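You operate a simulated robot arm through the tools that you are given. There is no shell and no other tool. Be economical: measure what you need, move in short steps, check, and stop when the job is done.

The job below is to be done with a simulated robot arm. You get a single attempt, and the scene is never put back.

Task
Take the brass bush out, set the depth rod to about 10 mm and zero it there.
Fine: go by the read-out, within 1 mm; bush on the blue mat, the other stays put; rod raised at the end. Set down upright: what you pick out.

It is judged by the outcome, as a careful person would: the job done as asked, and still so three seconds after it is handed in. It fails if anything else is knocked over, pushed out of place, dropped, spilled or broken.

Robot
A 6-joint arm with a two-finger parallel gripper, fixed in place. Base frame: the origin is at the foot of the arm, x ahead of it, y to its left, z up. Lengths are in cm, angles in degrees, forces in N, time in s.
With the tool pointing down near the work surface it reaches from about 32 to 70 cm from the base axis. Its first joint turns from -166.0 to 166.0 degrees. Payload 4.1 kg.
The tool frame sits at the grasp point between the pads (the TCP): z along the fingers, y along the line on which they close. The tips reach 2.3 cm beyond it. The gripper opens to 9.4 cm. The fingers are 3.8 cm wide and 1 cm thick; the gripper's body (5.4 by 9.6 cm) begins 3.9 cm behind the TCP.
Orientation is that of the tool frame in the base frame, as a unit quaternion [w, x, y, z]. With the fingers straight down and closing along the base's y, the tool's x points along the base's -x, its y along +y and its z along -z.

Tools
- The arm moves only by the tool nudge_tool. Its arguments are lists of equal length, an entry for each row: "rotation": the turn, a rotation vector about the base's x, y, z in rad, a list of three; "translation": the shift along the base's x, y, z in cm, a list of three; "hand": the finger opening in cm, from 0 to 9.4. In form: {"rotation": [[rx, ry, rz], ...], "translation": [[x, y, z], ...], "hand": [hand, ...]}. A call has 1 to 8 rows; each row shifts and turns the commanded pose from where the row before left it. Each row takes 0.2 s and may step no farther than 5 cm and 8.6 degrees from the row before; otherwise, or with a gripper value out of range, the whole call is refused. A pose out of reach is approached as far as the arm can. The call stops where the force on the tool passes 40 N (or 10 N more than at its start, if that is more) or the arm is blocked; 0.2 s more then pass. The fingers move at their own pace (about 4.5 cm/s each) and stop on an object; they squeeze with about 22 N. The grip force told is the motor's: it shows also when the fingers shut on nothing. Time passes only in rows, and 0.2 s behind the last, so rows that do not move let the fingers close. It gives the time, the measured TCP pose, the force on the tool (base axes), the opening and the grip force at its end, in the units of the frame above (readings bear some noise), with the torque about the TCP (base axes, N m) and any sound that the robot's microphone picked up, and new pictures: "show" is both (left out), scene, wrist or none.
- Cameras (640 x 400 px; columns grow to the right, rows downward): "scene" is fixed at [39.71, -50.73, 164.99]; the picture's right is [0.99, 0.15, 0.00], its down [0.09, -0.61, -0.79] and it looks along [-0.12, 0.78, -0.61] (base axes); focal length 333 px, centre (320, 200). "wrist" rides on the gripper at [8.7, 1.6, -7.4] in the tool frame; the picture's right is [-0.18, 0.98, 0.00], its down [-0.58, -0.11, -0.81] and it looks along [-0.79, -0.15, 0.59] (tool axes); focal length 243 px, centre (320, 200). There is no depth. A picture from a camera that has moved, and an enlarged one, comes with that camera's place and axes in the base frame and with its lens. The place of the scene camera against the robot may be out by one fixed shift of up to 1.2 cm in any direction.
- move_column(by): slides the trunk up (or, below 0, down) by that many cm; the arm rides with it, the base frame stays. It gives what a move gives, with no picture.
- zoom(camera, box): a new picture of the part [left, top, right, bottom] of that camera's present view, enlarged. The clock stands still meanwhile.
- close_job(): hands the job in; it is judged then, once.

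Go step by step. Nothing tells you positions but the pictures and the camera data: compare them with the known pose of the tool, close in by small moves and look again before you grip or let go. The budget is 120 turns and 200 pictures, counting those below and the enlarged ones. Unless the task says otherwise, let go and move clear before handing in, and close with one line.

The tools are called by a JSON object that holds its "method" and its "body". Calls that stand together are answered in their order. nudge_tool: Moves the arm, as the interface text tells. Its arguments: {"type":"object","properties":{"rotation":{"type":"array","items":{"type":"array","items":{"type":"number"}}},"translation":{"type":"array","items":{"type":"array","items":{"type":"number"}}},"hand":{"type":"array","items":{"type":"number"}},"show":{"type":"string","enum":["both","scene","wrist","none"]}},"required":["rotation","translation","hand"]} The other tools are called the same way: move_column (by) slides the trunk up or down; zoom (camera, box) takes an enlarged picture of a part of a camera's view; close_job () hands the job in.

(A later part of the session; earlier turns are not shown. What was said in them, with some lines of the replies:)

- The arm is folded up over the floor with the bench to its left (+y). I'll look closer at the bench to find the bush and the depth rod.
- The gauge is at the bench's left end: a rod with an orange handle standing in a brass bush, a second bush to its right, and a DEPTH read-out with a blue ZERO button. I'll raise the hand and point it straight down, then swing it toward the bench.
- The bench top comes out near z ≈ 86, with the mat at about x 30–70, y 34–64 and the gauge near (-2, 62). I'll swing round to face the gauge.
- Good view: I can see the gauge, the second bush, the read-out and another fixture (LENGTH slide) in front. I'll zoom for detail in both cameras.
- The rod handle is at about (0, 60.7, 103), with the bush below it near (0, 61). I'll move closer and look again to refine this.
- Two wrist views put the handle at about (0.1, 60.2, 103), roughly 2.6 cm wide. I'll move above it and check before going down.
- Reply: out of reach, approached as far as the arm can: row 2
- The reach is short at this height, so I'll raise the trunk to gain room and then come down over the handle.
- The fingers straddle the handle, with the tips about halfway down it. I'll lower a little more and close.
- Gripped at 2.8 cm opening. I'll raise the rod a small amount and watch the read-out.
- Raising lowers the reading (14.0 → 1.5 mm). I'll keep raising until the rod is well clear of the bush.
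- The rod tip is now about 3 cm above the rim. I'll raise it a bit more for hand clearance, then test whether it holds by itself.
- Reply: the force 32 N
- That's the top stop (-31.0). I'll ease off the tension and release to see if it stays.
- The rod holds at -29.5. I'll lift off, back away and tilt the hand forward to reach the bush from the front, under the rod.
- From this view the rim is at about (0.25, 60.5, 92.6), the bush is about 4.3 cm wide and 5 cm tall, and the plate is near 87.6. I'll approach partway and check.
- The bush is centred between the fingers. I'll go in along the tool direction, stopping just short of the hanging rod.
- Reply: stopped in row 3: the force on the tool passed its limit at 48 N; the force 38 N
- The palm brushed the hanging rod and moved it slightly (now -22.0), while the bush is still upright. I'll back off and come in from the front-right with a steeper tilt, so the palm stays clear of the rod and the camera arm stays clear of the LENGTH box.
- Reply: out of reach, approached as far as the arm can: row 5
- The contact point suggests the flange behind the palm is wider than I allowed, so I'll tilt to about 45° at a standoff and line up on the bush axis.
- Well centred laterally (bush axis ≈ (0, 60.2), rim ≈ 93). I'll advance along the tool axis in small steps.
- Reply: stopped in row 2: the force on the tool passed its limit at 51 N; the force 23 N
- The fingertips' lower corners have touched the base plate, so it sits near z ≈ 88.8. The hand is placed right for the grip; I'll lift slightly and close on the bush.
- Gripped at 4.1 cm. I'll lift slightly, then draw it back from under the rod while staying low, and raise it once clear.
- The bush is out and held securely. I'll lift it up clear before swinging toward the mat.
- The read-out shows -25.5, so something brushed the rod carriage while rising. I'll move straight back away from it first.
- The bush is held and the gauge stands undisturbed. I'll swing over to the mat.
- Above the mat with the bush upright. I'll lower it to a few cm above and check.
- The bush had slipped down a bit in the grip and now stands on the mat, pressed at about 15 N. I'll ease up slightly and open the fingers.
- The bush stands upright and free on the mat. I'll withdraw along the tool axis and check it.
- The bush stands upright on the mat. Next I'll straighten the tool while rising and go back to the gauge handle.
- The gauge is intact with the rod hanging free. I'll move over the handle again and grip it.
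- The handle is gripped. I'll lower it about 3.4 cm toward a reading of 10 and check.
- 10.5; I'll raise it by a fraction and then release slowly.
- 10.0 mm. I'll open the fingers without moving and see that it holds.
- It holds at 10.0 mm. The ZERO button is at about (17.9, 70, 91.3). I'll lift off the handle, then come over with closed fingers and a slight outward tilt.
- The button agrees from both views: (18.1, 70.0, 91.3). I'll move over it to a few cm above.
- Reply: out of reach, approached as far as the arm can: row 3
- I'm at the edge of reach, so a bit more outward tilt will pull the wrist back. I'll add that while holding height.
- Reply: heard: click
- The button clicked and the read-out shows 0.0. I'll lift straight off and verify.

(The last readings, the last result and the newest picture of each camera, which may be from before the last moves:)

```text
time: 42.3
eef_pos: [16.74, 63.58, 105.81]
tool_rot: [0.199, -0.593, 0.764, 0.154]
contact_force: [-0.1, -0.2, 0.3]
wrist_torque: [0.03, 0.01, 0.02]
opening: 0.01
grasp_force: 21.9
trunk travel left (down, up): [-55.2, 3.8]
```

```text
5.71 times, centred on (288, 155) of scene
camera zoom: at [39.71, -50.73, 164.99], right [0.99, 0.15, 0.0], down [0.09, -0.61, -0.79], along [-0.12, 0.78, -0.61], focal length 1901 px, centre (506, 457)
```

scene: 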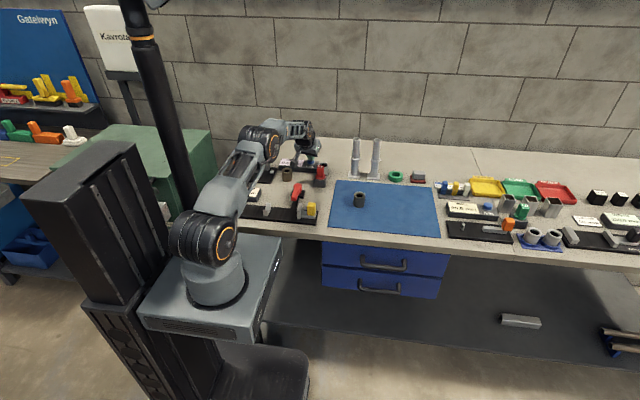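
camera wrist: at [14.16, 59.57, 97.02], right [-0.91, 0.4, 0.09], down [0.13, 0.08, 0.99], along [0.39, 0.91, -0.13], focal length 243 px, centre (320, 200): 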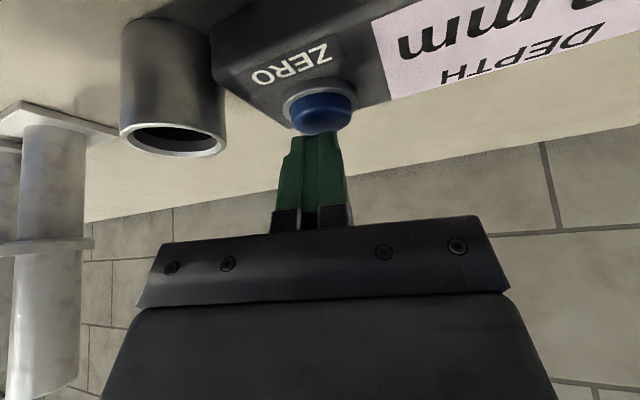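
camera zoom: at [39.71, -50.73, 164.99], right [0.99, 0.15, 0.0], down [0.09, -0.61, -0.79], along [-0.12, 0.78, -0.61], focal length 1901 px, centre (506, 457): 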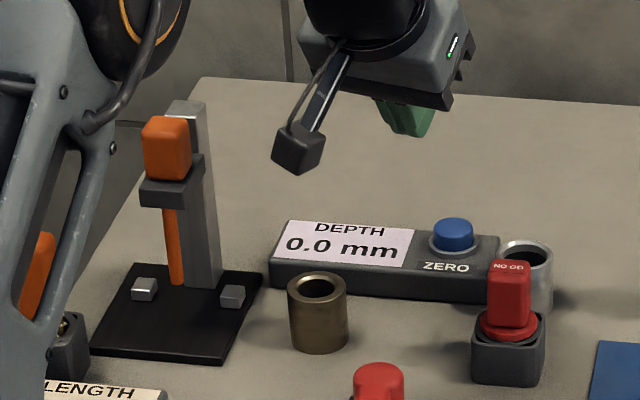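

Zeroed at 0.0. Now I'll go back over the handle to raise the rod.

{"method": "nudge_tool", "body": {"rotation": [[-0.121, 0.031, 0], [-0.121, 0.031, 0], [-0.121, 0.031, 0], [-0.121, 0.031, 0], [0, 0, 0.083], [0, 0, 0.083], [0, 0, 0.083]], "translation": [[0, -1.5, 2], [-2, -1.5, 2.5], [-4, 0, 2], [-4, 0, 0], [-2.3, 0, 0], [-2.3, 0, 0], [-2, 0, 0]], "hand": [0, 0, 0, 2, 4, 6, 6]}}

```text
time: 43.9
eef_pos: [0.13, 60.75, 112.25]
tool_rot: [0.003, -0.707, 0.707, 0.005]
contact_force: [0.3, 0.3, -0.3]
wrist_torque: [-0.01, 0.02, 0.0]
opening: 6.0
grasp_force: 0.0
trunk travel left (down, up): [-55.2, 3.8]
camera wrist: at [-1.38, 51.87, 119.56], right [-0.98, 0.18, 0.0], down [0.11, 0.57, 0.81], along [0.15, 0.8, -0.58], focal length 243 px, centre (320, 200)
```

scene: 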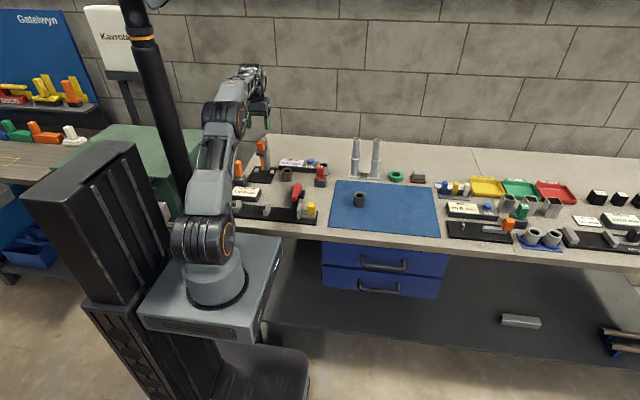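
wrist: 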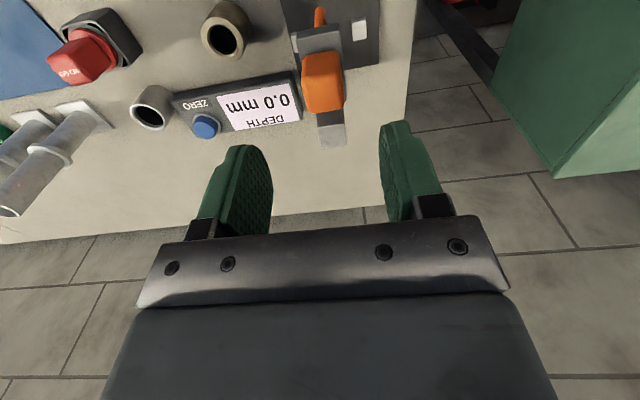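

{"method": "nudge_tool", "body": {"rotation": [[0, 0, 0], [0, 0, 0], [0, 0, 0], [0, 0, 0], [0, 0, 0], [0, 0, 0], [0, 0, 0]], "translation": [[-0.1, -0.2, -4], [0, 0, -3], [0, 0, -1.3], [0, 0, 0], [0, 0, 0], [0, 0, 0], [0, 0, 0]], "hand": [6, 6, 6, 4, 2.5, 1.5, 1.5], "show": "none"}}

{"method": "zoom", "body": {"camera": "scene", "box": [235, 120, 340, 190]}}

```text
time: 45.5
eef_pos: [-0.03, 60.41, 103.87]
tool_rot: [0.003, -0.707, 0.707, 0.005]
contact_force: [-5.2, -0.8, -1.6]
wrist_torque: [0.42, -0.14, -0.13]
opening: 2.77
grasp_force: 45.4
trunk travel left (down, up): [-55.2, 3.8]
```

```text
5.71 times, centred on (288, 155) of scene
camera zoom: at [39.71, -50.73, 164.99], right [0.99, 0.15, 0.0], down [0.09, -0.61, -0.79], along [-0.12, 0.78, -0.61], focal length 1901 px, centre (506, 457)
```

zoom: 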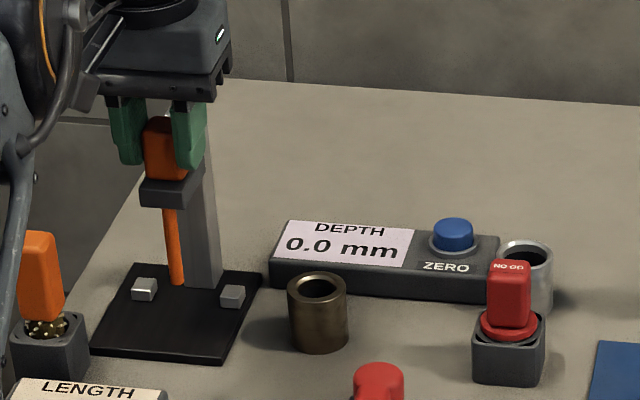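

Gripped with the read-out still at 0.0. I'll raise it about 3.9 cm, just below the stop, and release.

{"method": "nudge_tool", "body": {"rotation": [[0, 0, 0], [0, 0, 0], [0, 0, 0], [0, 0, 0], [0, 0, 0], [0, 0, 0]], "translation": [[0, 0, 0.7], [0, 0, 0.7], [0, 0, 0.7], [0, 0, 0.7], [0, 0, 0.7], [0, 0, 0.3]], "hand": [1.5, 1.5, 1.5, 1.5, 1.5, 1.5], "show": "none"}}

{"method": "nudge_tool", "body": {"rotation": [[0, 0, 0], [0, 0, 0], [0, 0, 0], [0, 0, 0]], "translation": [[0, 0, 0], [0, 0, 0], [0, 0, 0], [0, 0, 0]], "hand": [2.9, 3.5, 4.8, 6], "show": "none"}}

{"method": "zoom", "body": {"camera": "scene", "box": [235, 120, 340, 190]}}

```text
time: 46.9
eef_pos: [-0.01, 60.37, 107.75]
tool_rot: [-0.004, 0.707, -0.707, -0.004]
contact_force: [-9.5, -2.1, -3.2]
wrist_torque: [-0.05, 0.08, 0.02]
opening: 2.77
grasp_force: 45.7
trunk travel left (down, up): [-55.2, 3.8]
```

```text
time: 47.9
eef_pos: [0.21, 60.39, 107.74]
tool_rot: [-0.003, 0.707, -0.707, -0.005]
contact_force: [-0.5, -0.4, -0.2]
wrist_torque: [0.0, 0.03, -0.02]
opening: 6.01
grasp_force: 0.0
trunk travel left (down, up): [-55.2, 3.8]
```

```text
5.71 times, centred on (288, 155) of scene
camera zoom: at [39.71, -50.73, 164.99], right [0.99, 0.15, 0.0], down [0.09, -0.61, -0.79], along [-0.12, 0.78, -0.61], focal length 1901 px, centre (506, 457)
```

zoom: 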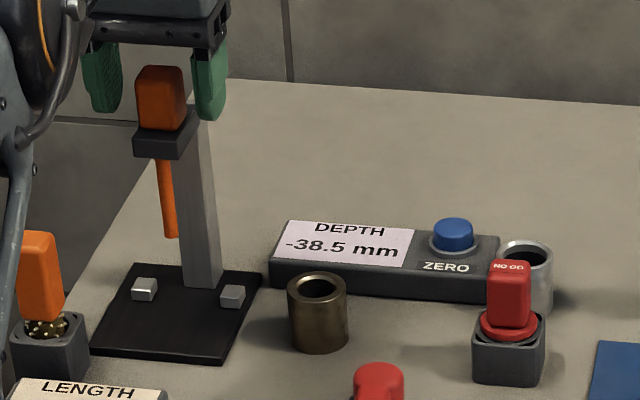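

The rod is raised (-38.5 from the new zero) and holding. I'll lift off, back away and do a final check.

{"method": "nudge_tool", "body": {"rotation": [[0, 0, 0], [0, 0, 0], [0, 0, 0], [0, 0, 0], [0, 0, 0]], "translation": [[0, 0, 3.5], [0, -0.5, 2.5], [0, -4.5, 0], [0, -4.5, 0], [0, -4.5, 0]], "hand": [6, 6, 6, 6, 6]}}

{"method": "zoom", "body": {"camera": "scene", "box": [225, 120, 425, 245]}}

```text
time: 49.1
eef_pos: [0.3, 46.29, 113.85]
tool_rot: [-0.005, 0.707, -0.707, -0.006]
contact_force: [0.1, -1.2, 0.3]
wrist_torque: [0.01, 0.03, -0.01]
opening: 5.98
grasp_force: 0.0
trunk travel left (down, up): [-55.2, 3.8]
camera wrist: at [-1.3, 37.49, 121.13], right [-0.98, 0.18, 0.0], down [0.11, 0.57, 0.81], along [0.15, 0.8, -0.58], focal length 243 px, centre (320, 200)
```

scene: 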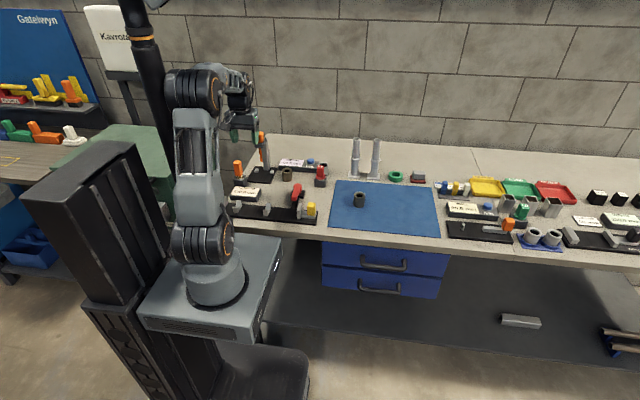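
wrist: 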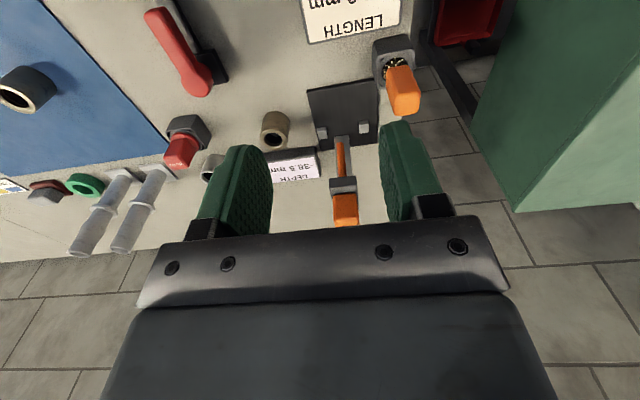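

```text
3.20 times, centred on (325, 182) of scene
camera zoom: at [39.71, -50.73, 164.99], right [0.99, 0.15, 0.0], down [0.09, -0.61, -0.79], along [-0.12, 0.78, -0.61], focal length 1065 px, centre (304, 256)
```

zoom: 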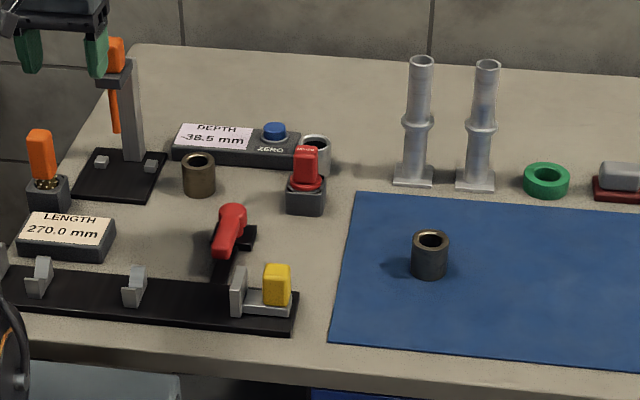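

Everything looks right: the bush stands upright on the mat, the other bush hasn't moved, the gauge is zeroed at 10.0 mm and the rod is up. I'm handing the job in.

{"method": "close_job", "body": {}}

```text
The job is handed in.
```

The job is done: the brass bush stands upright on the blue mat, the depth rod was set to 10.0 mm and zeroed there, and the rod is now raised (read-out -38.5 mm); the other bush was left where it stood.
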